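You operate a simulated robot arm through the tools that you are given. There is no shell and no other tool.

The job below is to be done with a simulated two-armed robot. You get a single attempt, and the scene is never put back.

TASK
Shake the yellow cloth out over the bin, then wipe the mirror.
Fine: no crumbs beside the bin; press lightly; cloth back; hand out before the lid comes down; bin shut. What is to be rubbed or washed off counts as gone when no trace of it is left.

It is judged by the outcome, as a careful person would: the job done as asked, and still so three seconds after it is handed in. It fails if anything else is knocked over, pushed out of place, dropped, spilled or broken. A push-on lid holds only when it is set on centred and level and pressed home; a screw cap is set on level and turned clockwise until tight. Flat cloth is picked up by pressing the open fingertips on it (5 to 10 N) and closing them slowly along it; thin cloth reads only 2 to 8 mm in the jaws.

THE ROBOT
Two 7-joint arms with two-finger parallel grippers on one trunk that stands fixed in place. Base frame: the origin is at the foot of the trunk, x ahead of it, y to its left, z up. Units: mm, degrees, N and s.
The left shoulder is at [30, 119, 944], the right one opposite. With the tool pointing down near the work surface each hand reaches from about 220 to 660 mm from the base axis, measured 20 degrees to its own side. Payload 3.43 kg a hand.
Tool frame (each hand has its own): the origin (TCP) lies between the finger pads and is the grasp point; the fingertips stand 30 mm ahead of it; z points along the fingers, y is the line along which they close. The gripper opens to 94 mm. The fingers are 28 mm wide and 10 mm thick; the gripper's body (50 by 96 mm) begins 55 mm behind the TCP.
Orientation is that of the tool frame in the base frame, as [roll, pitch, yaw] about the fixed x, y, z axes, in that order (R = Rz(yaw) Ry(pitch) Rx(roll)). With the fingers straight down and closing along the base's y, the tool's x points along the base's -x, its y along +y and its z along -z.

THE INTERFACE
- The arms move only by the tool step_arm. It takes "left_plan", "right_plan" or both (then of equal length, played together; a hand with none holds still); each is one flat list of numbers, 7 for each row, row after row: the turn, a rotation vector about the tool's x, y, z in units of 90 degrees (1.0 is 90 degrees), then the shift along the tool's x, y, z in units of 300 mm (1.0 is 300 mm), then the closure, from 0 (fully open) to 1 (shut). In form: [rx, ry, rz, x, y, z, claw, rx, ry, rz, x, y, z, claw, ...]. A call has 1 to 20 rows; each row is the pose to reach, as a shift and turn from the pose commanded when the call began, along the tool's axes at that moment. A call with a number of a shift or a turn outside -1 to 1 is refused whole. Rows are played at 5 a second. More than 50 mm and 8.6 degrees between two rows, or a gripper value outside its range, and nothing of the call is played. Where a pose cannot be reached the arm comes as near as it can. A force on the tool above 90 N (or 10 N above the force at the start of the call, whichever is more), or a blocked arm, ends the call early, and 0.2 s more pass. The fingers move at their own pace (about 72 mm/s each) and stop on an object; they squeeze with about 29 N. The grip force told is the motor's: it shows also when the fingers shut on nothing. Time passes only in rows, and 0.2 s behind the last, so rows that repeat a pose let the fingers close. The reply holds the time, the measured pose of the TCP, the force on the tool along the base axes, the opening and the grip force, in the units named above and with some noise, with the torque about the TCP (base axes, N m) and any sound that the robot's microphone picked up.
- Cameras (640 x 400 px; columns grow to the right, rows downward): "scene" is now at [26, -22.8, 1652.4]; the picture's right is [-0.34, -0.94, 0.00], its down [-0.73, 0.26, -0.63] and it looks along [0.59, -0.21, -0.78] (base axes); focal length 321 px, centre (320, 200). "left" rides on the left gripper at [76, -14, -103] in its tool frame; the picture's right is [0.18, 0.98, 0.00], its down [-0.75, 0.14, -0.64] and it looks along [-0.63, 0.12, 0.77] (tool axes); focal length 243 px, centre (320, 200). "right" rides on the right gripper at [76, 14, -103] in its tool frame; the picture's right is [-0.18, 0.98, 0.00], its down [-0.75, -0.14, -0.64] and it looks along [-0.63, -0.12, 0.77] (tool axes); focal length 243 px, centre (320, 200). There is no depth. A picture from a camera that has moved, and an enlarged one, comes with that camera's place and axes in the base frame and with its lens. The place of the scene camera against the robot may be out by one fixed shift of up to 18 mm in any direction.
- get_image(camera): a new picture of that camera. No time passes.
- lift_body(by): slides the trunk up (or, below 0, down) by that many mm; the arms and the scene camera ride with it, the base frame stays. It gives what a move gives, with no picture.
- pan_tilt(pan, tilt): turns the head with the scene camera to pan (to the left, within 143 degrees either way) and tilt (down, from -29 to 69), counted from straight ahead of the robot. It gives what a move gives.
- zoom(camera, box): a new picture of the part [left, top, right, bottom] of that camera's present view, enlarged. No time passes.
- sign_off(): hands the job in; it is judged then, once.

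Places have to be worked out from the pictures, the camera data and where the tool is seen. Open the grippers and draw the arms clear of the work before you hand the job in, unless the task says otherwise.

The tools are called after "Call:" as a command line: name --argument value ..., lists and objects as JSON in quotes. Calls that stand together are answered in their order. step_arm: Moves the arms, as the interface text tells. Its arguments: {"type":"object","properties":{"left_plan":{"type":"array"},"right_plan":{"type":"array"}},"required":[]} The other tools are called the same way: lift_body (by) slides the trunk up or down; pan_tilt (pan, tilt) turns the head that bears the scene camera; get_image (camera) takes a picture; zoom (camera, box) takes an enlarged picture of a part of a camera's view; sign_off () hands the job in.

At the start:

```text
clock: 0.0
left_tcp_pos: [297.1, -28.1, 1353.7]
left_tcp_rot: [-180.0, 0.0, -179.9]
left_wrist_force: [0.0, -0.6, 0.3]
left_wrist_torque: [-0.02, 0.0, 0.01]
left_gripper_width: 93.9
left_finger_force: 0.1
right_tcp_pos: [293.1, -377.4, 1293.3]
right_tcp_rot: [-180.0, 0.0, 180.0]
right_wrist_force: [-0.5, -0.2, -0.2]
right_wrist_torque: [0.02, 0.04, -0.01]
right_gripper_width: 93.8
right_finger_force: 0.2
trunk travel left (down, up): [-209.0, 201.0]
head pan, tilt: [-19.6, 51.2]
```

scene: 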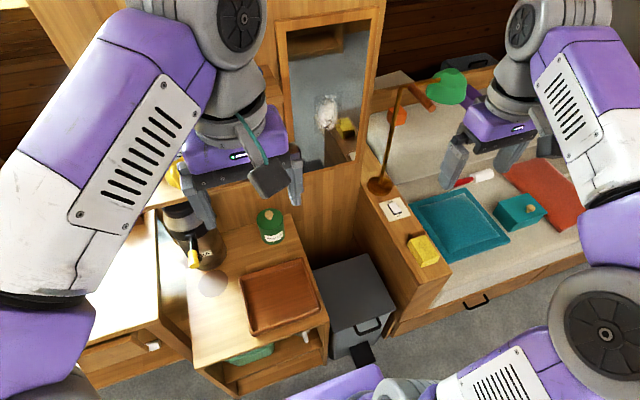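
right: 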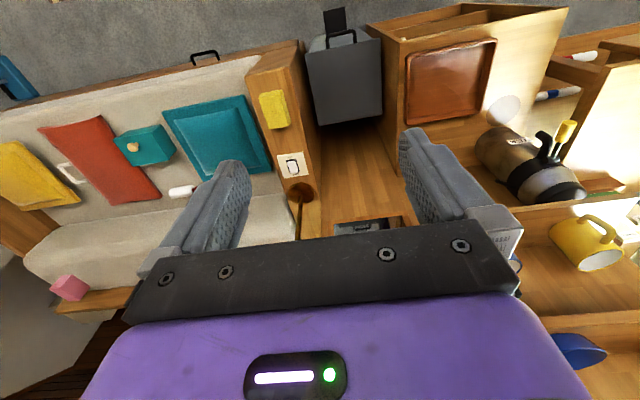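
left: 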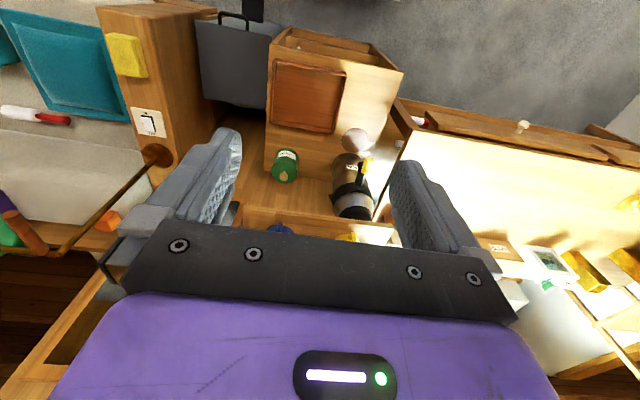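

I'll look at the scene more closely before moving: the mirror with a white smear, the yellow item on the wooden ledge, and the grey box that looks like a pedal bin.

Call:
zoom --camera "scene" --box '[300, 180, 460, 380]'

Call:
zoom --camera "scene" --box '[260, 0, 420, 200]'

Call:
zoom --camera "right" --box '[230, 0, 410, 240]'

Call:
zoom --camera "left" --box '[90, 0, 290, 200]'

```text
2.00 times, centred on (380, 280) of scene
camera zoom: at [26.0, -22.8, 1652.4], right [-0.34, -0.94, 0.0], down [-0.73, 0.26, -0.63], along [0.59, -0.21, -0.78], focal length 642 px, centre (200, 40)
```

zoom: 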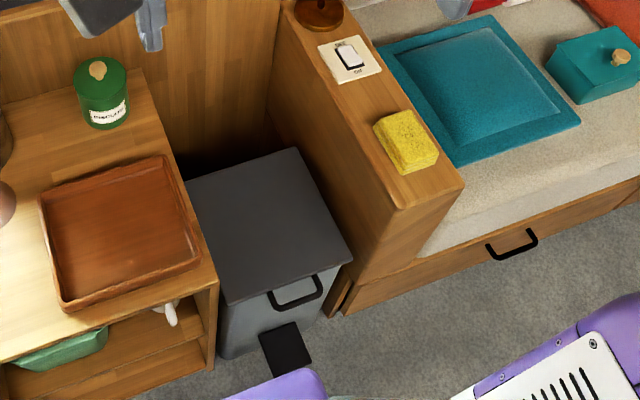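

```text
2.00 times, centred on (340, 100) of scene
camera zoom: at [26.0, -22.8, 1652.4], right [-0.34, -0.94, 0.0], down [-0.73, 0.26, -0.63], along [0.59, -0.21, -0.78], focal length 642 px, centre (280, 400)
```

zoom: 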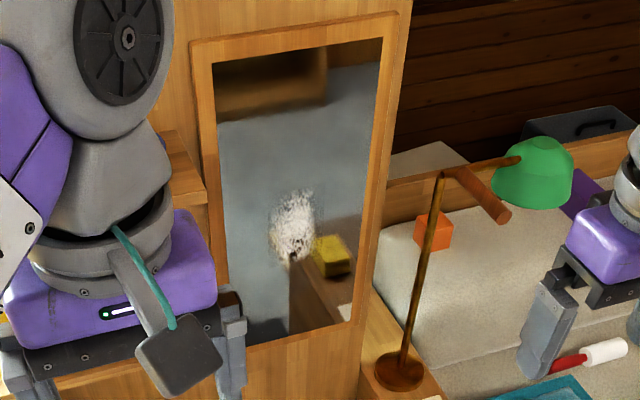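

```text
1.67 times, centred on (320, 120) of right
camera zoom: at [217.9, -362.3, 1397.1], right [0.18, 0.98, 0.0], down [0.75, -0.14, 0.64], along [0.63, -0.12, -0.77], focal length 404 px, centre (320, 333)
```

zoom: 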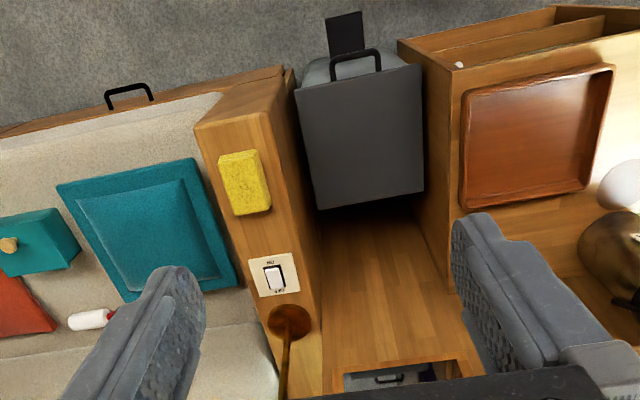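

```text
2.00 times, centred on (190, 100) of left
camera zoom: at [219.1, -43.7, 1457.5], right [-0.18, 0.98, 0.0], down [0.75, 0.14, 0.64], along [0.63, 0.12, -0.77], focal length 485 px, centre (580, 400)
```

zoom: 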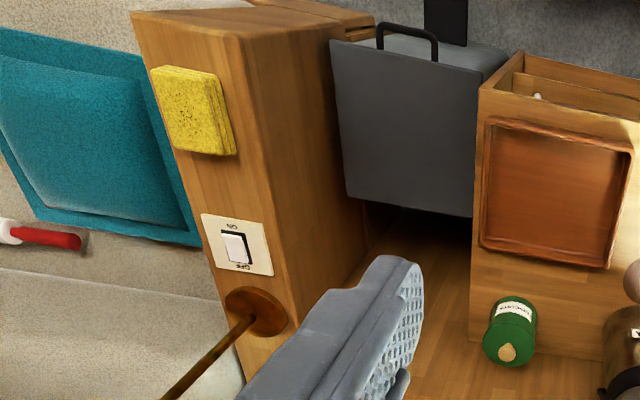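

The yellow cloth sits at roughly (439, -541, 688) on the ledge, and the bin lid is at roughly x 354–612, y -443 to -185, z 440. I'll turn the head to check the mirror and the surroundings.

Call:
pan_tilt --pan -30 --tilt 30

Call:
get_image --camera "scene"

Call:
zoom --camera "scene" --box '[160, 100, 400, 260]'

Call:
pan_tilt --pan -45 --tilt 60

Call:
get_image --camera "scene"

```text
clock: 0.8
left_tcp_pos: [296.6, -29.7, 1354.1]
left_tcp_rot: [180.0, 0.0, -180.0]
left_wrist_force: [1.0, 0.8, -0.8]
left_wrist_torque: [-0.07, -0.03, -0.04]
left_gripper_width: 94.1
left_finger_force: 0.1
right_tcp_pos: [293.7, -376.9, 1294.7]
right_tcp_rot: [-179.9, -0.1, 180.0]
right_wrist_force: [-0.3, -0.9, 1.0]
right_wrist_torque: [-0.03, -0.01, -0.01]
right_gripper_width: 94.1
right_finger_force: 0.0
trunk travel left (down, up): [-209.0, 201.0]
head pan, tilt: [-30.0, 30.0]
```

```text
taken
camera scene: at [32.9, -42.5, 1683.4], right [-0.5, -0.87, 0.0], down [-0.43, 0.25, -0.87], along [0.75, -0.43, -0.5], focal length 321 px, centre (320, 200)
```

scene: 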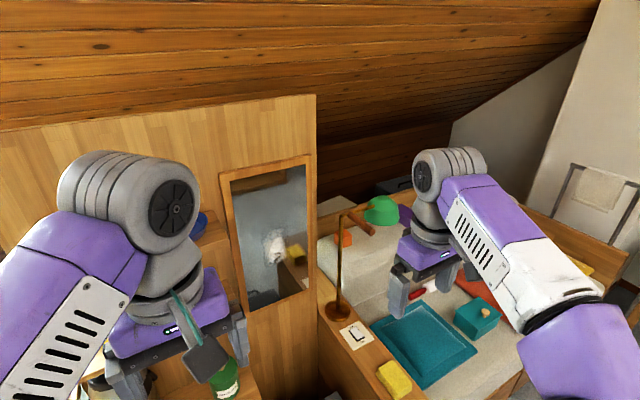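

```text
2.50 times, centred on (280, 180) of scene
camera zoom: at [32.9, -42.5, 1683.4], right [-0.5, -0.87, 0.0], down [-0.43, 0.25, -0.87], along [0.75, -0.43, -0.5], focal length 802 px, centre (420, 250)
```

zoom: 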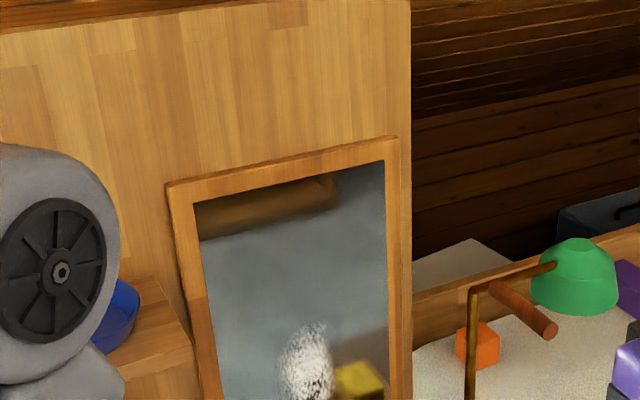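

```text
clock: 1.8
left_tcp_pos: [296.3, -28.7, 1354.6]
left_tcp_rot: [180.0, 0.0, 180.0]
left_wrist_force: [0.1, 0.3, 0.4]
left_wrist_torque: [0.01, 0.02, -0.02]
left_gripper_width: 93.7
left_finger_force: 0.1
right_tcp_pos: [293.6, -376.4, 1294.0]
right_tcp_rot: [179.9, 0.0, -180.0]
right_wrist_force: [1.2, 0.0, 0.4]
right_wrist_torque: [0.05, -0.02, 0.0]
right_gripper_width: 93.9
right_finger_force: 0.0
trunk travel left (down, up): [-209.0, 201.0]
head pan, tilt: [-45.0, 60.0]
```

```text
taken
camera scene: at [1.7, -44.4, 1641.4], right [-0.71, -0.71, 0.0], down [-0.61, 0.61, -0.5], along [0.35, -0.35, -0.87], focal length 321 px, centre (320, 200)
```

scene: 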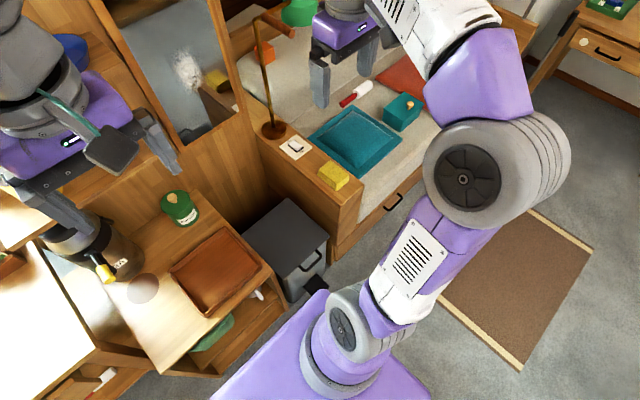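

The mirror hangs on the wood panel behind the bin, and the smear is near its middle. I'll zoom in on the bin, the cloth and the mirror from this head pose.

Call:
zoom --camera "scene" --box '[230, 180, 350, 310]'

Call:
zoom --camera "scene" --box '[120, 20, 250, 150]'

Call:
zoom --camera "right" --box '[250, 80, 310, 140]'

```text
3.08 times, centred on (290, 245) of scene
camera zoom: at [1.7, -44.4, 1641.4], right [-0.71, -0.71, 0.0], down [-0.61, 0.61, -0.5], along [0.35, -0.35, -0.87], focal length 987 px, centre (412, 62)
```

zoom: 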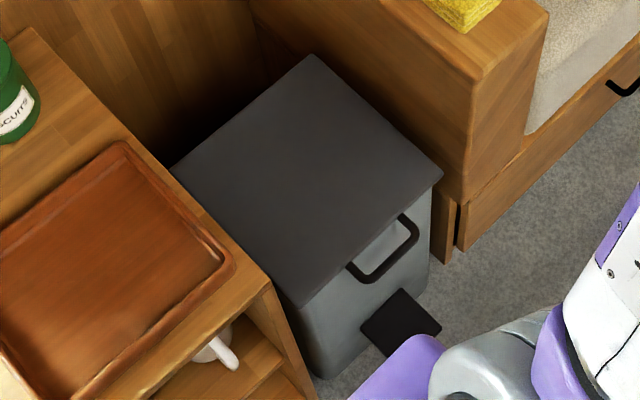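

```text
3.08 times, centred on (185, 85) of scene
camera zoom: at [1.7, -44.4, 1641.4], right [-0.71, -0.71, 0.0], down [-0.61, 0.61, -0.5], along [0.35, -0.35, -0.87], focal length 987 px, centre (735, 554)
```

zoom: 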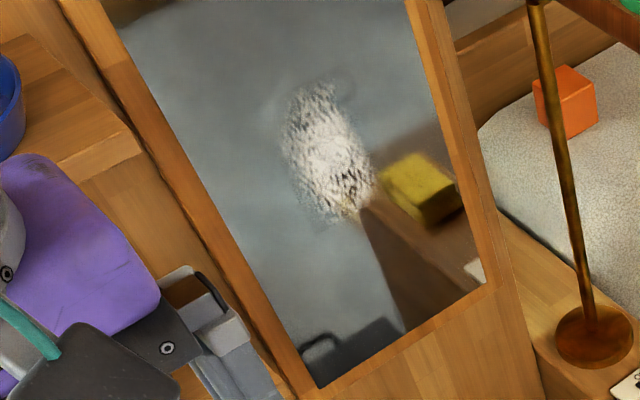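

```text
6.67 times, centred on (280, 110) of right
camera zoom: at [217.9, -362.2, 1397.1], right [0.18, 0.98, 0.0], down [0.75, -0.14, 0.64], along [0.63, -0.12, -0.77], focal length 1618 px, centre (587, 800)
```

zoom: 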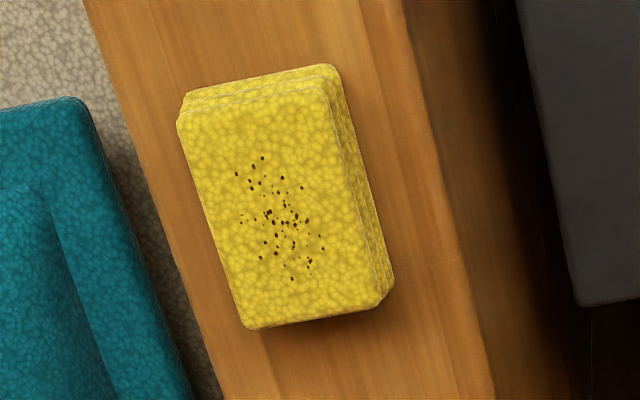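

Triangulating from the two cameras puts the cloth at x 398–492, y -571 to -509. The wall and mirror are at x ≈ 785, the smear near (785, -317, 1048), and the bin handle near x 300, y -308, z 440. I'll bring the right hand down in front of the bin to look at its lid from closer.

Call:
step_arm --right_plan '[0, 0, 0, 0, 0.03, 0.16, 0, 0, 0, 0, 0, 0.06, 0.32, 0, 0, 0, 0, 0, 0.09, 0.48, 0, 0, 0, 0, 0, 0.12, 0.64, 0, 0, 0, 0, 0, 0.15, 0.8, 0, 0, 0, 0, 0, 0.18, 0.96, 0]'

Call:
get_image --camera "right"

```text
clock: 3.2
left_tcp_pos: [297.0, -28.1, 1355.1]
left_tcp_rot: [179.9, 0.0, 179.9]
left_wrist_force: [0.3, 0.6, 0.1]
left_wrist_torque: [0.01, 0.02, -0.02]
left_gripper_width: 93.9
left_finger_force: 0.0
right_tcp_pos: [294.6, -325.1, 1005.0]
right_tcp_rot: [180.0, -0.1, 180.0]
right_wrist_force: [0.4, 1.1, 0.9]
right_wrist_torque: [0.0, 0.0, -0.05]
right_gripper_width: 94.2
right_finger_force: 0.0
trunk travel left (down, up): [-209.0, 201.0]
head pan, tilt: [-45.0, 60.0]
```

```text
taken
camera right: at [218.0, -310.4, 1106.7], right [0.18, 0.98, 0.0], down [0.75, -0.14, 0.64], along [0.63, -0.12, -0.77], focal length 243 px, centre (320, 200)
```

right: 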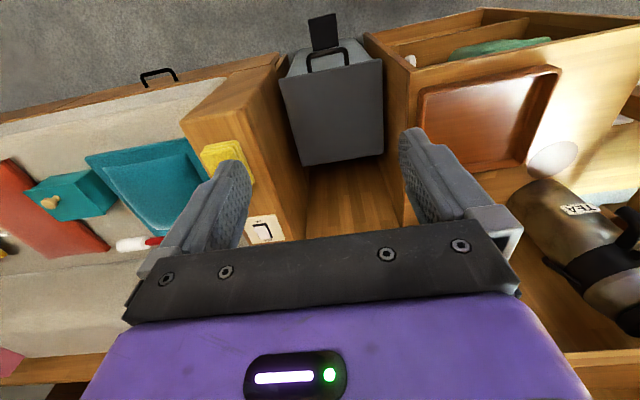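

The right hand is clear at z 1005. I'll go further down to see the lid and handle.

Call:
step_arm --right_plan '[0, 0, 0, 0, 0.01, 0.16, 0, 0, 0, 0, 0, 0.02, 0.32, 0, 0, 0, 0, 0, 0.03, 0.48, 0, 0, 0, 0, 0, 0.04, 0.64, 0, 0, 0, 0, 0, 0.05, 0.8, 0, 0, 0, 0, 0, 0.06, 0.93, 0]'

Call:
get_image --camera "right"

Call:
zoom --camera "right" --box '[220, 0, 420, 140]'

Call:
get_image --camera "scene"

```text
clock: 4.6
left_tcp_pos: [296.9, -28.8, 1355.6]
left_tcp_rot: [180.0, 0.0, 180.0]
left_wrist_force: [-0.8, 0.5, 0.4]
left_wrist_torque: [0.02, 0.02, 0.01]
left_gripper_width: 93.8
left_finger_force: 0.1
right_tcp_pos: [292.7, -307.3, 728.8]
right_tcp_rot: [-180.0, 0.1, 180.0]
right_wrist_force: [0.6, 0.2, 0.1]
right_wrist_torque: [0.01, 0.0, -0.01]
right_gripper_width: 93.9
right_finger_force: 0.1
trunk travel left (down, up): [-209.0, 201.0]
head pan, tilt: [-45.0, 60.0]
```

```text
taken
camera right: at [217.4, -292.4, 830.9], right [0.18, 0.98, 0.0], down [0.75, -0.14, 0.64], along [0.63, -0.12, -0.77], focal length 243 px, centre (320, 200)
```

right: 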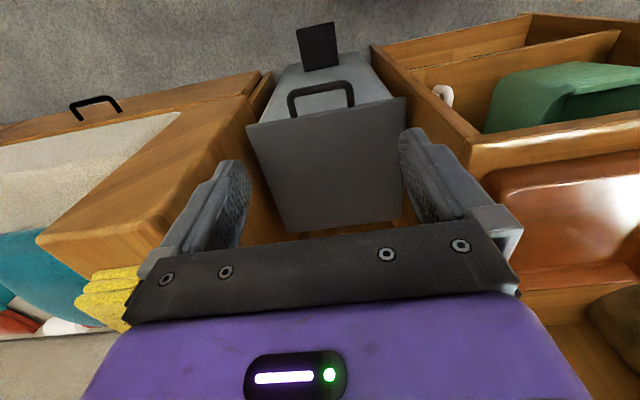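

```text
2.86 times, centred on (320, 70) of right
camera zoom: at [217.4, -292.4, 830.9], right [0.18, 0.98, 0.0], down [0.75, -0.14, 0.64], along [0.63, -0.12, -0.77], focal length 693 px, centre (320, 571)
```

zoom: 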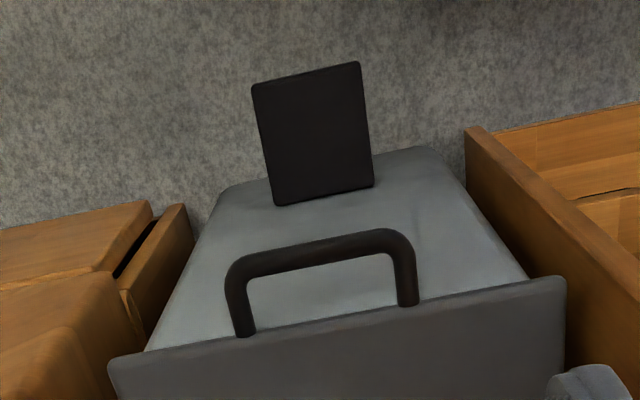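

```text
taken
camera scene: at [2.1, -44.6, 1641.4], right [-0.71, -0.71, 0.0], down [-0.61, 0.61, -0.5], along [0.35, -0.35, -0.87], focal length 321 px, centre (320, 200)
```

scene: 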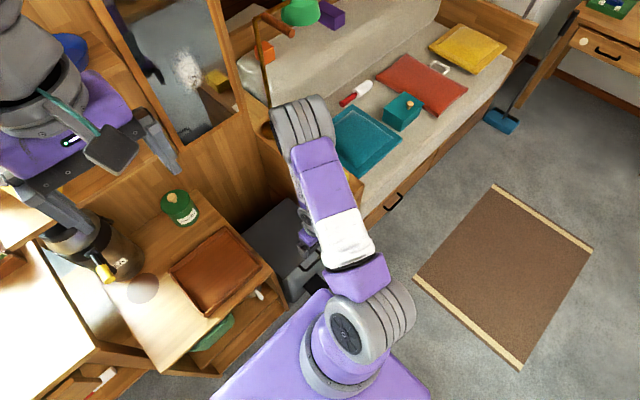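

The handle is a round U-bar at about (319, -312, 452), reaching 35 mm out from the lid's front edge, with about 80 mm inside width. I'll turn the right hand 90° so its fingers close along x, with the jaws part shut, and hover above the bar.

Call:
step_arm --right_plan '[0, 0, -0.0834, -0.007, -0.001, 0.03, 0.1, 0, 0, -0.1667, -0.014, -0.002, 0.06, 0.2, 0, 0, -0.25, -0.021, -0.004, 0.09, 0.3, 0, 0, -0.3333, -0.028, -0.005, 0.12, 0.4, 0, 0, -0.4167, -0.035, -0.006, 0.16, 0.5, 0, 0, -0.5, -0.042, -0.008, 0.2, 0.6, 0, 0, -0.5833, -0.05, -0.009, 0.24, 0.65, 0, 0, -0.6667, -0.058, -0.011, 0.28, 0.65, 0, 0, -0.75, -0.065, -0.012, 0.32, 0.65, 0, 0, -0.8333, -0.072, -0.013, 0.36, 0.65, 0, 0, -0.9167, -0.08, -0.015, 0.4, 0.65, 0, 0, -1.0, -0.087, -0.016, 0.427, 0.65, 0, 0, -1.0, -0.087, -0.016, 0.427, 0.65]'

Call:
pan_tilt --pan -35 --tilt 55

Call:
get_image --camera "right"

Call:
get_image --camera "scene"

```text
clock: 7.4
left_tcp_pos: [294.7, -28.2, 1354.9]
left_tcp_rot: [-180.0, 0.1, -180.0]
left_wrist_force: [-0.7, 0.8, -0.8]
left_wrist_torque: [0.02, -0.02, -0.01]
left_gripper_width: 93.9
left_finger_force: 0.0
right_tcp_pos: [318.8, -309.8, 597.9]
right_tcp_rot: [179.9, 0.0, -89.9]
right_wrist_force: [-0.1, -1.0, 0.0]
right_wrist_torque: [-0.02, 0.01, -0.01]
right_gripper_width: 32.9
right_finger_force: 0.2
trunk travel left (down, up): [-209.0, 201.0]
head pan, tilt: [-45.0, 60.0]
```

```text
clock: 8.1
left_tcp_pos: [296.0, -29.5, 1354.2]
left_tcp_rot: [-180.0, 0.0, -180.0]
left_wrist_force: [0.2, 0.5, 0.6]
left_wrist_torque: [0.03, -0.04, -0.01]
left_gripper_width: 93.8
left_finger_force: 0.1
right_tcp_pos: [318.4, -309.2, 599.7]
right_tcp_rot: [-179.9, -0.1, -90.1]
right_wrist_force: [-0.1, -0.1, -0.5]
right_wrist_torque: [0.02, 0.01, -0.01]
right_gripper_width: 32.9
right_finger_force: 0.1
trunk travel left (down, up): [-209.0, 201.0]
head pan, tilt: [-35.0, 55.0]
```

```text
taken
camera right: at [304.9, -385.7, 702.3], right [-0.98, 0.18, 0.0], down [0.14, 0.75, 0.64], along [0.12, 0.63, -0.77], focal length 243 px, centre (320, 200)
```

right: 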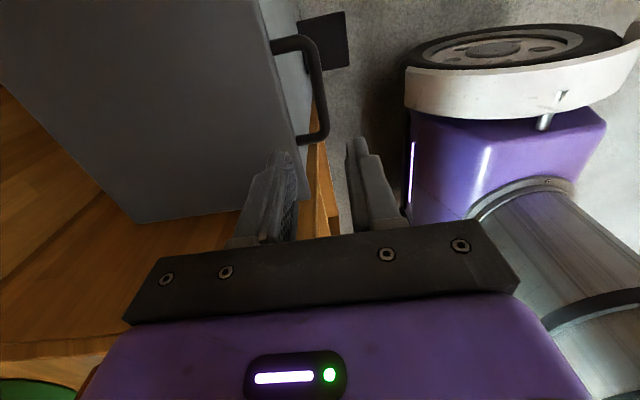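

```text
taken
camera scene: at [13.5, -38.7, 1647.4], right [-0.57, -0.82, 0.0], down [-0.67, 0.47, -0.57], along [0.47, -0.33, -0.82], focal length 321 px, centre (320, 200)
```

scene: 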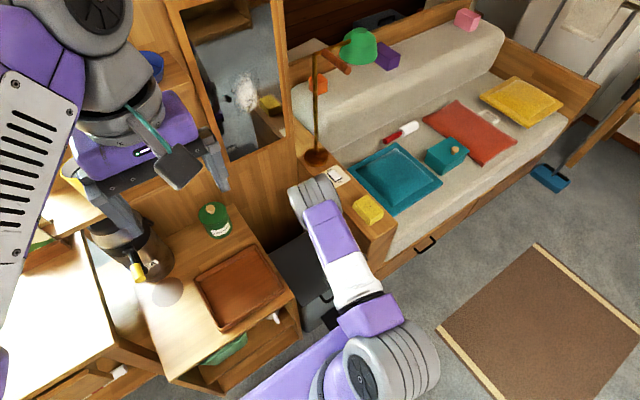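

The bar lies between the fingers at x ≈ 318, z ≈ 453. I'll lower until the fingertips are about 8 mm below the bar, and check before closing.

Call:
step_arm --right_plan '[0, 0, 0, 0, 0, 0.12, 0.65, 0, 0, 0, 0, 0, 0.24, 0.65, 0, 0, 0, 0, 0, 0.34, 0.65, 0, 0, 0, 0, 0, 0.413, 0.65, 0, 0, 0, 0, 0, 0.413, 0.65]'

Call:
get_image --camera "right"

Call:
zoom --camera "right" --box '[220, 100, 420, 225]'

```text
clock: 9.3
left_tcp_pos: [296.2, -29.2, 1354.1]
left_tcp_rot: [-180.0, 0.0, 179.9]
left_wrist_force: [-0.1, -0.1, 0.4]
left_wrist_torque: [-0.01, -0.04, 0.01]
left_gripper_width: 94.1
left_finger_force: 0.1
right_tcp_pos: [317.9, -308.9, 475.2]
right_tcp_rot: [179.9, 0.0, -90.0]
right_wrist_force: [0.4, 0.5, -0.6]
right_wrist_torque: [0.02, -0.01, 0.02]
right_gripper_width: 32.7
right_finger_force: 0.1
trunk travel left (down, up): [-209.0, 201.0]
head pan, tilt: [-35.0, 55.0]
```

```text
taken
camera right: at [305.7, -383.9, 577.7], right [-0.98, 0.18, 0.0], down [0.14, 0.75, 0.64], along [0.12, 0.63, -0.77], focal length 243 px, centre (320, 200)
```

right: 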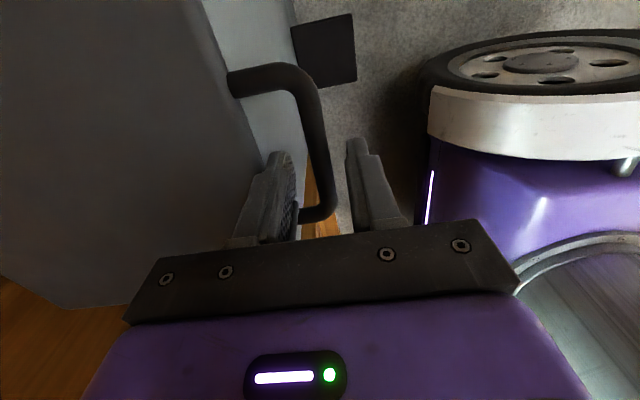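

```text
3.20 times, centred on (320, 162) of right
camera zoom: at [305.7, -383.9, 577.7], right [-0.98, 0.18, 0.0], down [0.14, 0.75, 0.64], along [0.12, 0.63, -0.77], focal length 776 px, centre (320, 320)
```

zoom: 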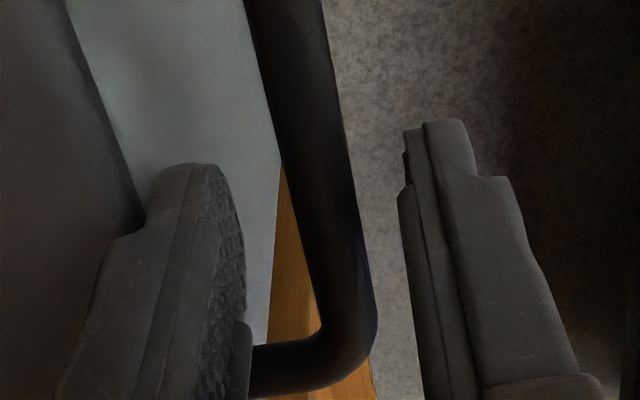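

The bar is between the fingers, with the inner finger clear of the lid edge. I'll close on it now.

Call:
step_arm --right_plan '[0, 0, 0, 0, 0, 0, 0.8, 0, 0, 0, 0, 0, 0, 1.0, 0, 0, 0, 0, 0, 0, 1.0, 0, 0, 0, 0, 0, 0, 1.0]'

Call:
zoom --camera "right" --box '[220, 100, 420, 225]'

```text
clock: 10.3
left_tcp_pos: [295.9, -29.0, 1353.6]
left_tcp_rot: [-179.9, 0.0, 179.9]
left_wrist_force: [-0.9, 0.4, 0.6]
left_wrist_torque: [-0.02, -0.03, -0.02]
left_gripper_width: 93.9
left_finger_force: 0.0
right_tcp_pos: [319.0, -309.5, 474.6]
right_tcp_rot: [180.0, 0.0, -90.1]
right_wrist_force: [0.0, 1.0, 0.3]
right_wrist_torque: [0.01, 0.03, -1.12]
right_gripper_width: 11.7
right_finger_force: 44.3
trunk travel left (down, up): [-209.0, 201.0]
head pan, tilt: [-35.0, 55.0]
```

```text
3.20 times, centred on (320, 162) of right
camera zoom: at [305.4, -384.0, 577.9], right [-0.98, 0.19, 0.0], down [0.14, 0.75, 0.64], along [0.12, 0.63, -0.77], focal length 776 px, centre (320, 320)
```

zoom: 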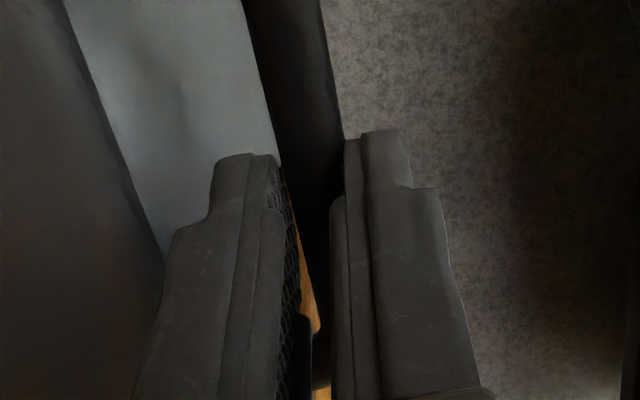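

The rod is gripped (11.7 mm). Lifting will make it turn in the jaws, so I'll regrip about 6 mm deeper to keep it from rolling out at the fingertips.

Call:
step_arm --right_plan '[0, 0, 0, 0, 0, 0, 0.68, 0, 0, 0, 0, 0, 0, 0.68, 0, 0, 0, 0, 0, 0.02, 0.68, 0, 0, 0, 0, 0, 0.02, 0.85, 0, 0, 0, 0, 0, 0.02, 1.0, 0, 0, 0, 0, 0, 0.02, 1.0]'

```text
clock: 11.7
left_tcp_pos: [296.8, -28.1, 1354.7]
left_tcp_rot: [-179.9, 0.0, -179.9]
left_wrist_force: [0.7, 0.4, -0.9]
left_wrist_torque: [-0.01, -0.03, 0.01]
left_gripper_width: 94.0
left_finger_force: 0.1
right_tcp_pos: [318.6, -309.6, 468.6]
right_tcp_rot: [-180.0, 0.1, -90.2]
right_wrist_force: [-1.6, -1.4, 0.0]
right_wrist_torque: [-0.26, 0.0, -1.07]
right_gripper_width: 11.6
right_finger_force: 44.7
trunk travel left (down, up): [-209.0, 201.0]
head pan, tilt: [-35.0, 55.0]
```

The grip is firm again. Now I'll lift the lid about 15° along its arc (hinge taken near x 605, z 445) and watch the forces.

Call:
step_arm --right_plan '[0, 0, 0, 0, -0.003, -0.04, 1.0, 0, 0, 0, 0, -0.0067, -0.083, 1.0, 0, 0, 0, 0, -0.013, -0.124, 1.0, 0, 0, 0, 0, -0.02, -0.165, 1.0, 0, 0, 0, 0, -0.03, -0.206, 1.0, 0, 0, 0, 0, -0.041, -0.246, 1.0, 0, 0, 0, 0, -0.041, -0.246, 1.0]'

Call:
get_image --camera "right"

Call:
get_image --camera "scene"

```text
clock: 13.3
left_tcp_pos: [295.1, -28.2, 1353.8]
left_tcp_rot: [-179.9, -0.1, 180.0]
left_wrist_force: [0.1, 0.1, -0.1]
left_wrist_torque: [-0.05, 0.0, 0.02]
left_gripper_width: 93.9
left_finger_force: 0.1
right_tcp_pos: [330.9, -309.0, 543.5]
right_tcp_rot: [-180.0, 0.0, -90.0]
right_wrist_force: [-11.9, 12.0, 2.3]
right_wrist_torque: [0.39, 0.19, -1.16]
right_gripper_width: 11.4
right_finger_force: 44.5
trunk travel left (down, up): [-209.0, 201.0]
head pan, tilt: [-35.0, 55.0]
```

```text
taken
camera right: at [316.8, -385.0, 646.2], right [-0.98, 0.18, 0.0], down [0.14, 0.75, 0.64], along [0.12, 0.63, -0.77], focal length 243 px, centre (320, 200)
```

right: 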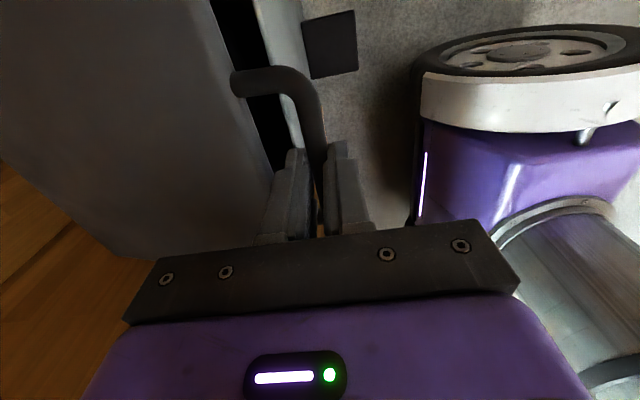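

```text
taken
camera scene: at [12.5, -37.7, 1647.5], right [-0.57, -0.82, 0.0], down [-0.67, 0.47, -0.57], along [0.47, -0.33, -0.82], focal length 321 px, centre (320, 200)
```

scene: 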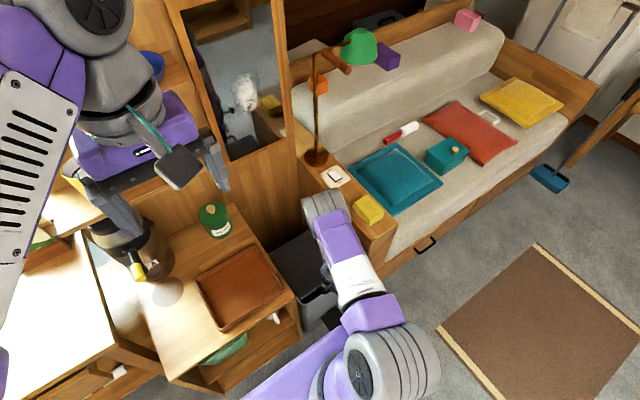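

The lid follows, but there is about 12 N of sideways push, so my arc is slightly off. I'll ease back 2 mm in x and check how the force changes before going on.

Call:
step_arm --right_plan '[0, 0, 0, 0, 0.0067, 0, 1.0, 0, 0, 0, 0, 0.0067, 0, 1.0]'

Call:
zoom --camera "right" --box '[200, 0, 440, 240]'

```text
clock: 13.9
left_tcp_pos: [295.4, -29.2, 1354.4]
left_tcp_rot: [180.0, 0.0, 180.0]
left_wrist_force: [0.1, 0.2, 0.9]
left_wrist_torque: [-0.06, 0.03, 0.02]
left_gripper_width: 94.2
left_finger_force: 0.0
right_tcp_pos: [329.8, -309.7, 542.4]
right_tcp_rot: [-180.0, 0.0, -89.9]
right_wrist_force: [-6.2, 11.7, -0.4]
right_wrist_torque: [0.54, 0.09, -1.13]
right_gripper_width: 11.8
right_finger_force: 45.2
trunk travel left (down, up): [-209.0, 201.0]
head pan, tilt: [-35.0, 55.0]
```

```text
1.67 times, centred on (320, 120) of right
camera zoom: at [316.3, -384.9, 645.7], right [-0.98, 0.18, 0.0], down [0.14, 0.75, 0.64], along [0.12, 0.63, -0.77], focal length 404 px, centre (320, 333)
```

zoom: 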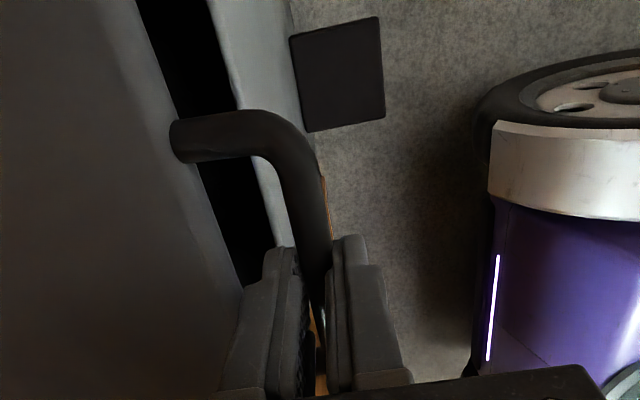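

Easing back halved the x load. The lid's own weight is only a few N. I'll also relax 3 mm in +y and continue the arc to about 30°.

Call:
step_arm --right_plan '[0, 0, 0, -0.005, -0.014, -0.05, 1.0, 0, 0, 0, -0.01, -0.029, -0.099, 1.0, 0, 0, 0, -0.01, -0.045, -0.138, 1.0, 0, 0, 0, -0.01, -0.0617, -0.177, 1.0, 0, 0, 0, -0.01, -0.081, -0.215, 1.0, 0, 0, 0, -0.01, -0.1007, -0.252, 1.0, 0, 0, 0, -0.01, -0.1007, -0.252, 1.0]'

Call:
get_image --camera "right"

```text
clock: 15.5
left_tcp_pos: [298.0, -30.0, 1353.3]
left_tcp_rot: [179.9, -0.1, 180.0]
left_wrist_force: [-1.1, -0.5, 1.1]
left_wrist_torque: [0.02, -0.02, -0.01]
left_gripper_width: 93.8
left_finger_force: 0.2
right_tcp_pos: [363.6, -309.2, 618.2]
right_tcp_rot: [-179.8, -0.1, -90.0]
right_wrist_force: [17.6, -18.9, -11.5]
right_wrist_torque: [-0.61, -0.31, -0.9]
right_gripper_width: 11.6
right_finger_force: 45.0
trunk travel left (down, up): [-209.0, 201.0]
head pan, tilt: [-35.0, 55.0]
```

```text
taken
camera right: at [349.1, -384.5, 721.6], right [-0.98, 0.19, 0.0], down [0.14, 0.75, 0.64], along [0.12, 0.63, -0.77], focal length 243 px, centre (320, 200)
```

right: 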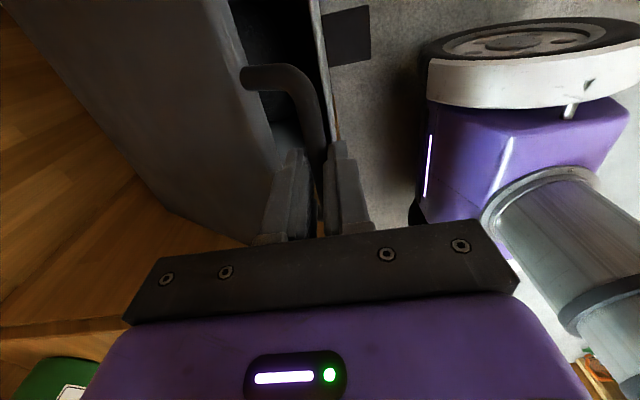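

The measured points give a hinge nearer (612, 445), with the handle radius about 294. I'll correct the path, shift y back 2 mm, and lift on to about 55°.

Call:
step_arm --right_plan '[0, 0, 0, 0.0067, -0.0453, -0.0477, 1.0, 0, 0, 0, 0.0067, -0.0877, -0.1017, 1.0, 0, 0, 0, 0.0067, -0.1307, -0.1497, 1.0, 0, 0, 0, 0.0067, -0.1763, -0.1943, 1.0, 0, 0, 0, 0.0067, -0.2253, -0.2363, 1.0, 0, 0, 0, 0.0067, -0.2767, -0.2747, 1.0, 0, 0, 0, 0.0067, -0.2767, -0.2747, 1.0]'

Call:
get_image --camera "right"

Call:
get_image --camera "scene"

```text
clock: 17.1
left_tcp_pos: [294.7, -29.1, 1354.3]
left_tcp_rot: [-180.0, 0.1, 180.0]
left_wrist_force: [1.4, 0.6, -0.4]
left_wrist_torque: [0.0, 0.04, 0.0]
left_gripper_width: 93.8
left_finger_force: 0.1
right_tcp_pos: [440.5, -309.2, 701.2]
right_tcp_rot: [180.0, -0.1, -90.0]
right_wrist_force: [-11.2, -7.3, 15.6]
right_wrist_torque: [-0.32, 0.25, -0.62]
right_gripper_width: 11.5
right_finger_force: 45.1
trunk travel left (down, up): [-209.0, 201.0]
head pan, tilt: [-35.0, 55.0]
```

```text
taken
camera right: at [427.7, -384.4, 804.7], right [-0.98, 0.18, 0.0], down [0.14, 0.75, 0.64], along [0.12, 0.63, -0.77], focal length 243 px, centre (320, 200)
```

right: 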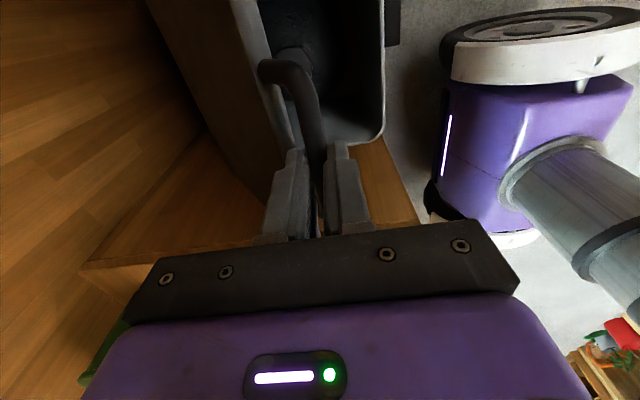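

```text
taken
camera scene: at [11.1, -38.6, 1647.6], right [-0.57, -0.82, 0.0], down [-0.67, 0.47, -0.57], along [0.47, -0.33, -0.82], focal length 321 px, centre (320, 200)
```

scene: 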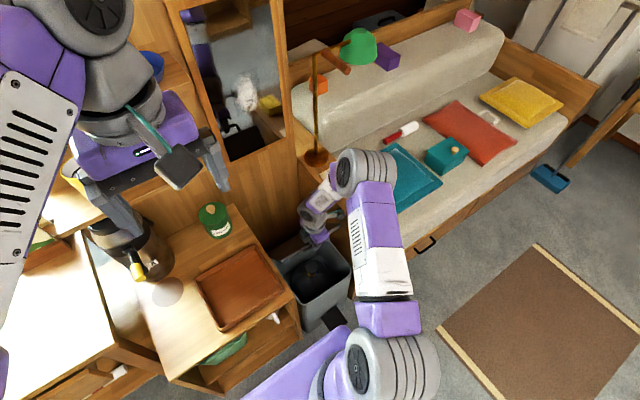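

The lid is at about 55° and the bin is open below. There's a slight push toward the hinge now, so I'll widen the arc by about 4 mm and carry on to about 75°.

Call:
step_arm --right_plan '[0, 0, 0, 0.0033, -0.03, -0.032, 1.0, 0, 0, 0, 0.0033, -0.0663, -0.0563, 1.0, 0, 0, 0, 0.0033, -0.104, -0.0773, 1.0, 0, 0, 0, 0.0033, -0.1433, -0.0963, 1.0, 0, 0, 0, 0.0033, -0.183, -0.114, 1.0, 0, 0, 0, 0.0033, -0.2233, -0.1293, 1.0, 0, 0, 0, 0.0033, -0.265, -0.143, 1.0, 0, 0, 0, 0.0033, -0.306, -0.1553, 1.0, 0, 0, 0, 0.0033, -0.306, -0.1553, 1.0]'

Call:
get_image --camera "right"

Call:
get_image --camera "scene"

```text
clock: 19.1
left_tcp_pos: [297.5, -29.6, 1354.9]
left_tcp_rot: [-180.0, -0.1, 179.9]
left_wrist_force: [0.1, 1.0, 0.1]
left_wrist_torque: [0.03, -0.01, 0.04]
left_gripper_width: 94.0
left_finger_force: 0.1
right_tcp_pos: [534.6, -310.2, 746.5]
right_tcp_rot: [179.8, 0.1, -89.8]
right_wrist_force: [3.6, 6.0, -16.7]
right_wrist_torque: [0.09, 0.02, -0.42]
right_gripper_width: 11.2
right_finger_force: 45.1
trunk travel left (down, up): [-209.0, 201.0]
head pan, tilt: [-35.0, 55.0]
```

```text
taken
camera right: at [521.7, -384.8, 850.1], right [-0.98, 0.18, 0.0], down [0.14, 0.75, 0.64], along [0.12, 0.63, -0.77], focal length 243 px, centre (320, 200)
```

right: 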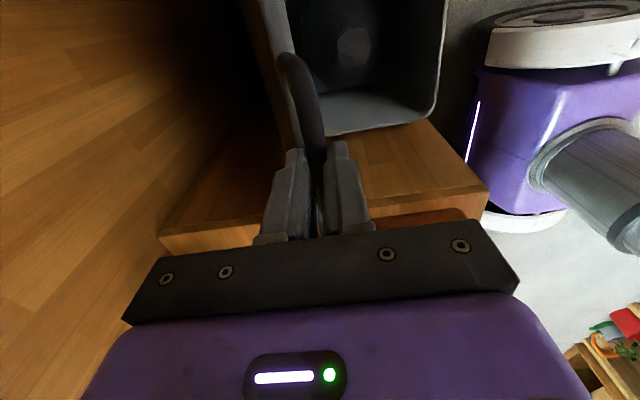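

```text
taken
camera scene: at [15.7, -39.0, 1647.3], right [-0.57, -0.82, 0.0], down [-0.67, 0.47, -0.57], along [0.47, -0.33, -0.82], focal length 321 px, centre (320, 200)
```

scene: 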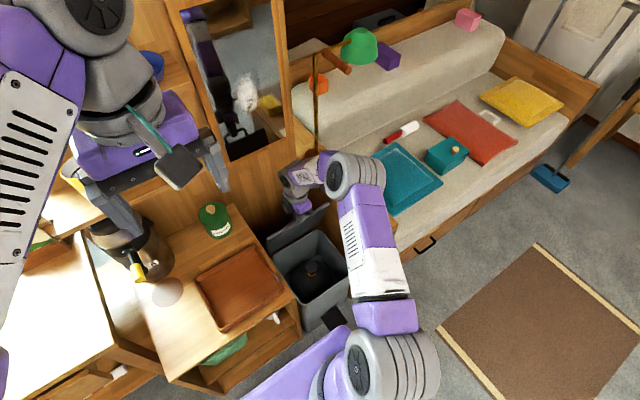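

The lid is at about 75° with a small outward pull. I'll take the arc in by 3 mm and continue slowly toward vertical, looking for a stop.

Call:
step_arm --right_plan '[0, 0, 0, -0.002, -0.043, -0.002, 1.0, 0, 0, 0, -0.002, -0.0863, -0.009, 1.0, 0, 0, 0, -0.002, -0.129, -0.015, 1.0, 0, 0, 0, -0.002, -0.1713, -0.0203, 1.0, 0, 0, 0, -0.002, -0.2, -0.022, 1.0, 0, 0, 0, -0.002, -0.2, -0.022, 1.0]'

Call:
get_image --camera "right"

Call:
get_image --camera "scene"

```text
clock: 20.5
left_tcp_pos: [296.0, -27.5, 1355.3]
left_tcp_rot: [-180.0, 0.1, -180.0]
left_wrist_force: [1.5, 0.1, -0.7]
left_wrist_torque: [-0.01, 0.02, -0.02]
left_gripper_width: 94.2
left_finger_force: 0.0
right_tcp_pos: [593.9, -307.9, 755.9]
right_tcp_rot: [-179.7, -0.1, -89.9]
right_wrist_force: [-0.4, 5.5, 10.0]
right_wrist_torque: [0.06, 0.0, -0.06]
right_gripper_width: 11.4
right_finger_force: 45.6
trunk travel left (down, up): [-209.0, 201.0]
head pan, tilt: [-35.0, 55.0]
```

```text
taken
camera right: at [580.2, -384.4, 859.3], right [-0.98, 0.18, 0.0], down [0.14, 0.75, 0.64], along [0.12, 0.63, -0.77], focal length 243 px, centre (320, 200)
```

right: 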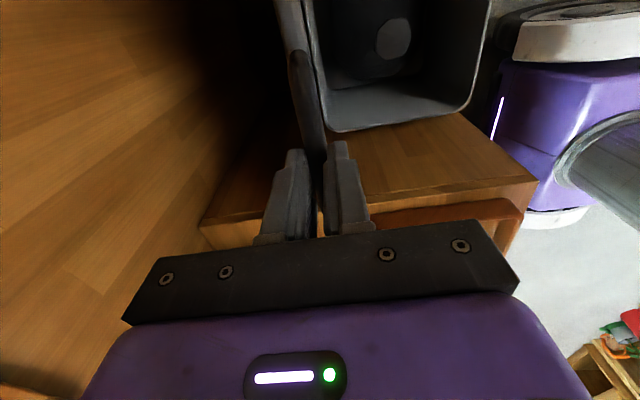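

```text
taken
camera scene: at [12.3, -37.3, 1647.6], right [-0.57, -0.82, 0.0], down [-0.67, 0.47, -0.57], along [0.47, -0.33, -0.82], focal length 321 px, centre (320, 200)
```

scene: 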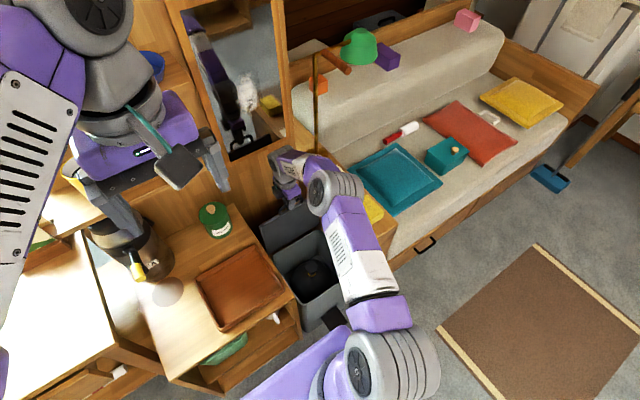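

The lid is near vertical and the forces are small. I'll ease it further back in small steps to see whether it reaches a resting stop past vertical.

Call:
step_arm --right_plan '[0, 0, 0, -0.001, -0.03, -0.002, 1.0, 0, 0, 0, -0.001, -0.06, -0.003, 1.0, 0, 0, 0, -0.001, -0.09, -0.002, 1.0, 0, 0, 0, -0.001, -0.12, 0.0, 1.0, 0, 0, 0, -0.001, -0.12, 0.0, 1.0]'

Call:
get_image --camera "right"

```text
clock: 21.7
left_tcp_pos: [294.5, -28.8, 1353.9]
left_tcp_rot: [-179.9, 0.1, -180.0]
left_wrist_force: [-0.8, 0.4, -0.6]
left_wrist_torque: [-0.03, 0.0, 0.02]
left_gripper_width: 94.0
left_finger_force: 0.1
right_tcp_pos: [623.9, -307.9, 755.2]
right_tcp_rot: [-179.8, -0.2, -90.1]
right_wrist_force: [0.8, -5.7, 9.5]
right_wrist_torque: [0.05, -0.03, 0.07]
right_gripper_width: 11.2
right_finger_force: 45.3
right hand out of reach, approached as far as the arm can: row 4, 5
trunk travel left (down, up): [-209.0, 201.0]
head pan, tilt: [-35.0, 55.0]
```

```text
taken
camera right: at [610.4, -384.1, 859.0], right [-0.98, 0.18, 0.0], down [0.14, 0.76, 0.64], along [0.12, 0.63, -0.77], focal length 243 px, centre (320, 200)
```

right: 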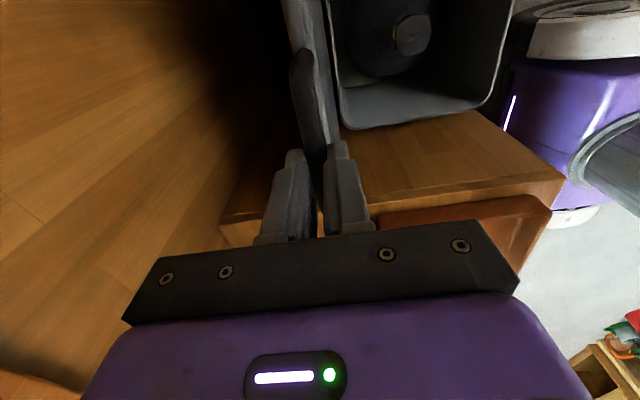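

No stop yet; the arm has reached its limit with the tool straight down (lid ~93°). Tilting the tool forward gains reach, so I'll tilt about 24° and re-read.

Call:
step_arm --right_plan '[0.085, 0, 0, 0, 0.0, -0.002, 1.0, 0.17, 0, 0, 0, 0.0, 0.0, 1.0, 0.255, 0, 0, 0, 0.0, 0.004, 1.0, 0.255, 0, 0, 0, 0.0, 0.004, 1.0]'

Call:
get_image --camera "right"

Call:
get_image --camera "scene"

```text
clock: 22.7
left_tcp_pos: [295.5, -29.8, 1354.1]
left_tcp_rot: [179.9, 0.1, 179.9]
left_wrist_force: [0.0, -0.3, 0.4]
left_wrist_torque: [0.0, 0.03, 0.0]
left_gripper_width: 94.1
left_finger_force: 0.0
right_tcp_pos: [625.2, -307.8, 752.2]
right_tcp_rot: [-157.0, -0.1, -90.1]
right_wrist_force: [-0.9, -7.8, 2.2]
right_wrist_torque: [-0.61, 0.11, 0.4]
right_gripper_width: 11.5
right_finger_force: 44.9
trunk travel left (down, up): [-209.0, 201.0]
head pan, tilt: [-35.0, 55.0]
```

```text
taken
camera right: at [572.0, -383.9, 842.8], right [-0.9, 0.18, -0.38], down [-0.12, 0.75, 0.65], along [0.41, 0.63, -0.66], focal length 243 px, centre (320, 200)
```

right: 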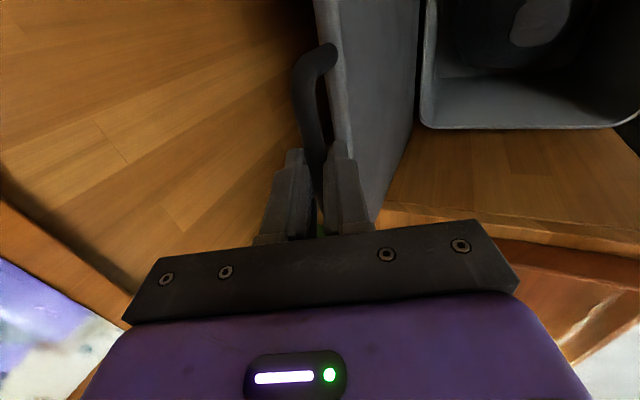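

```text
taken
camera scene: at [13.4, -39.4, 1647.4], right [-0.57, -0.82, 0.0], down [-0.67, 0.47, -0.57], along [0.47, -0.33, -0.82], focal length 321 px, centre (320, 200)
```

scene: 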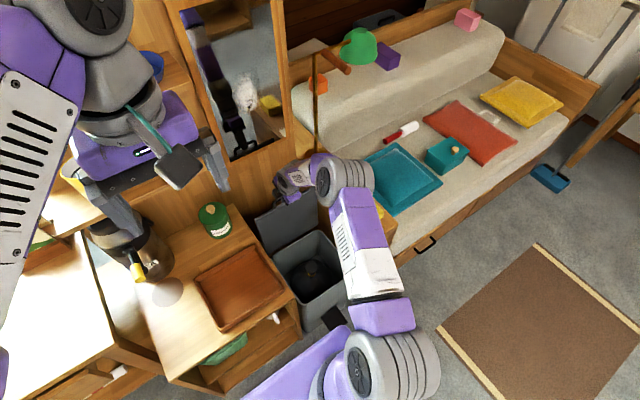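

The lid is just past vertical. I'll push it back another 30 mm in small steps, watching for a stop.

Call:
step_arm --right_plan '[0, 0, 0, 0, -0.0223, 0.0113, 1.0, 0, 0, 0, 0, -0.044, 0.024, 1.0, 0, 0, 0, 0, -0.0653, 0.038, 1.0, 0, 0, 0, 0, -0.086, 0.0528, 1.0, 0, 0, 0, 0, -0.086, 0.0528, 1.0]'

Call:
zoom --camera "scene" --box '[220, 160, 380, 340]'

```text
clock: 23.9
left_tcp_pos: [289.3, -28.3, 1356.5]
left_tcp_rot: [180.0, 0.3, 180.0]
left_wrist_force: [-0.8, 1.0, -0.7]
left_wrist_torque: [-0.03, -0.02, -0.04]
left_gripper_width: 94.1
left_finger_force: 0.1
right_tcp_pos: [647.9, -308.1, 750.6]
right_tcp_rot: [-157.6, -0.1, -90.1]
right_wrist_force: [-49.4, -6.0, 24.7]
right_wrist_torque: [-0.35, 0.81, 0.53]
right_gripper_width: 11.7
right_finger_force: 45.0
trunk travel left (down, up): [-209.0, 201.0]
head pan, tilt: [-35.0, 55.0]
```

```text
2.22 times, centred on (300, 250) of scene
camera zoom: at [4.7, -38.0, 1647.8], right [-0.57, -0.82, 0.0], down [-0.67, 0.47, -0.58], along [0.47, -0.33, -0.82], focal length 713 px, centre (364, 89)
```

zoom: 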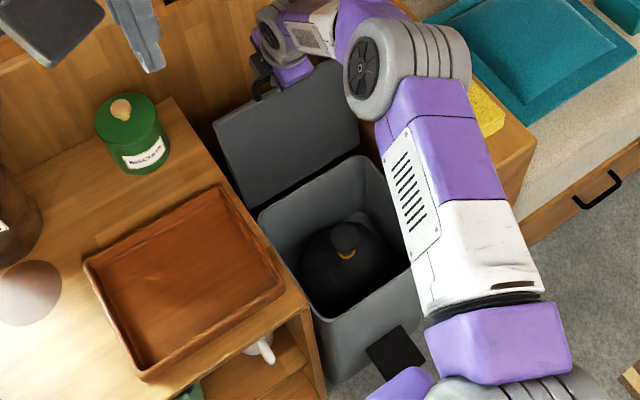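

There is a stop at about 98° (force rose to -49 N). I'll ease back at once so the bin isn't loaded.

Call:
step_arm --right_plan '[0, 0, 0, 0, 0.025, -0.012, 1.0, 0, 0, 0, 0, 0.028, -0.0135, 1.0]'

Call:
zoom --camera "scene" --box '[220, 160, 380, 340]'

```text
clock: 24.5
left_tcp_pos: [296.2, -29.9, 1353.8]
left_tcp_rot: [-179.9, 0.2, -179.9]
left_wrist_force: [-0.4, 0.5, -0.4]
left_wrist_torque: [0.03, -0.03, 0.0]
left_gripper_width: 94.0
left_finger_force: 0.1
right_tcp_pos: [645.1, -307.9, 752.0]
right_tcp_rot: [-156.8, -0.2, -90.0]
right_wrist_force: [-10.3, -12.6, 5.7]
right_wrist_torque: [-0.73, 0.17, 0.38]
right_gripper_width: 11.2
right_finger_force: 44.7
trunk travel left (down, up): [-209.0, 201.0]
head pan, tilt: [-35.0, 55.0]
```

```text
2.22 times, centred on (300, 250) of scene
camera zoom: at [11.7, -39.7, 1647.4], right [-0.57, -0.82, 0.0], down [-0.67, 0.47, -0.57], along [0.47, -0.33, -0.82], focal length 713 px, centre (364, 89)
```

zoom: 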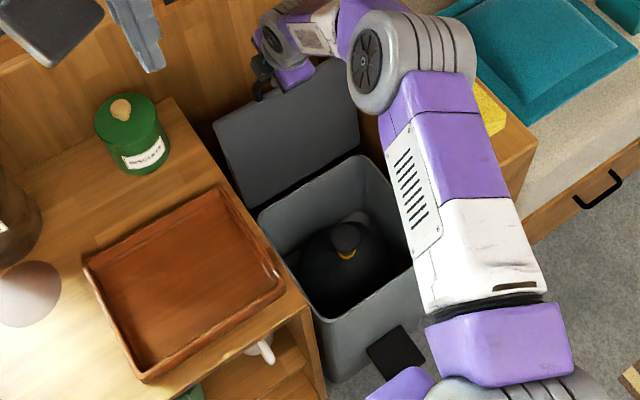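

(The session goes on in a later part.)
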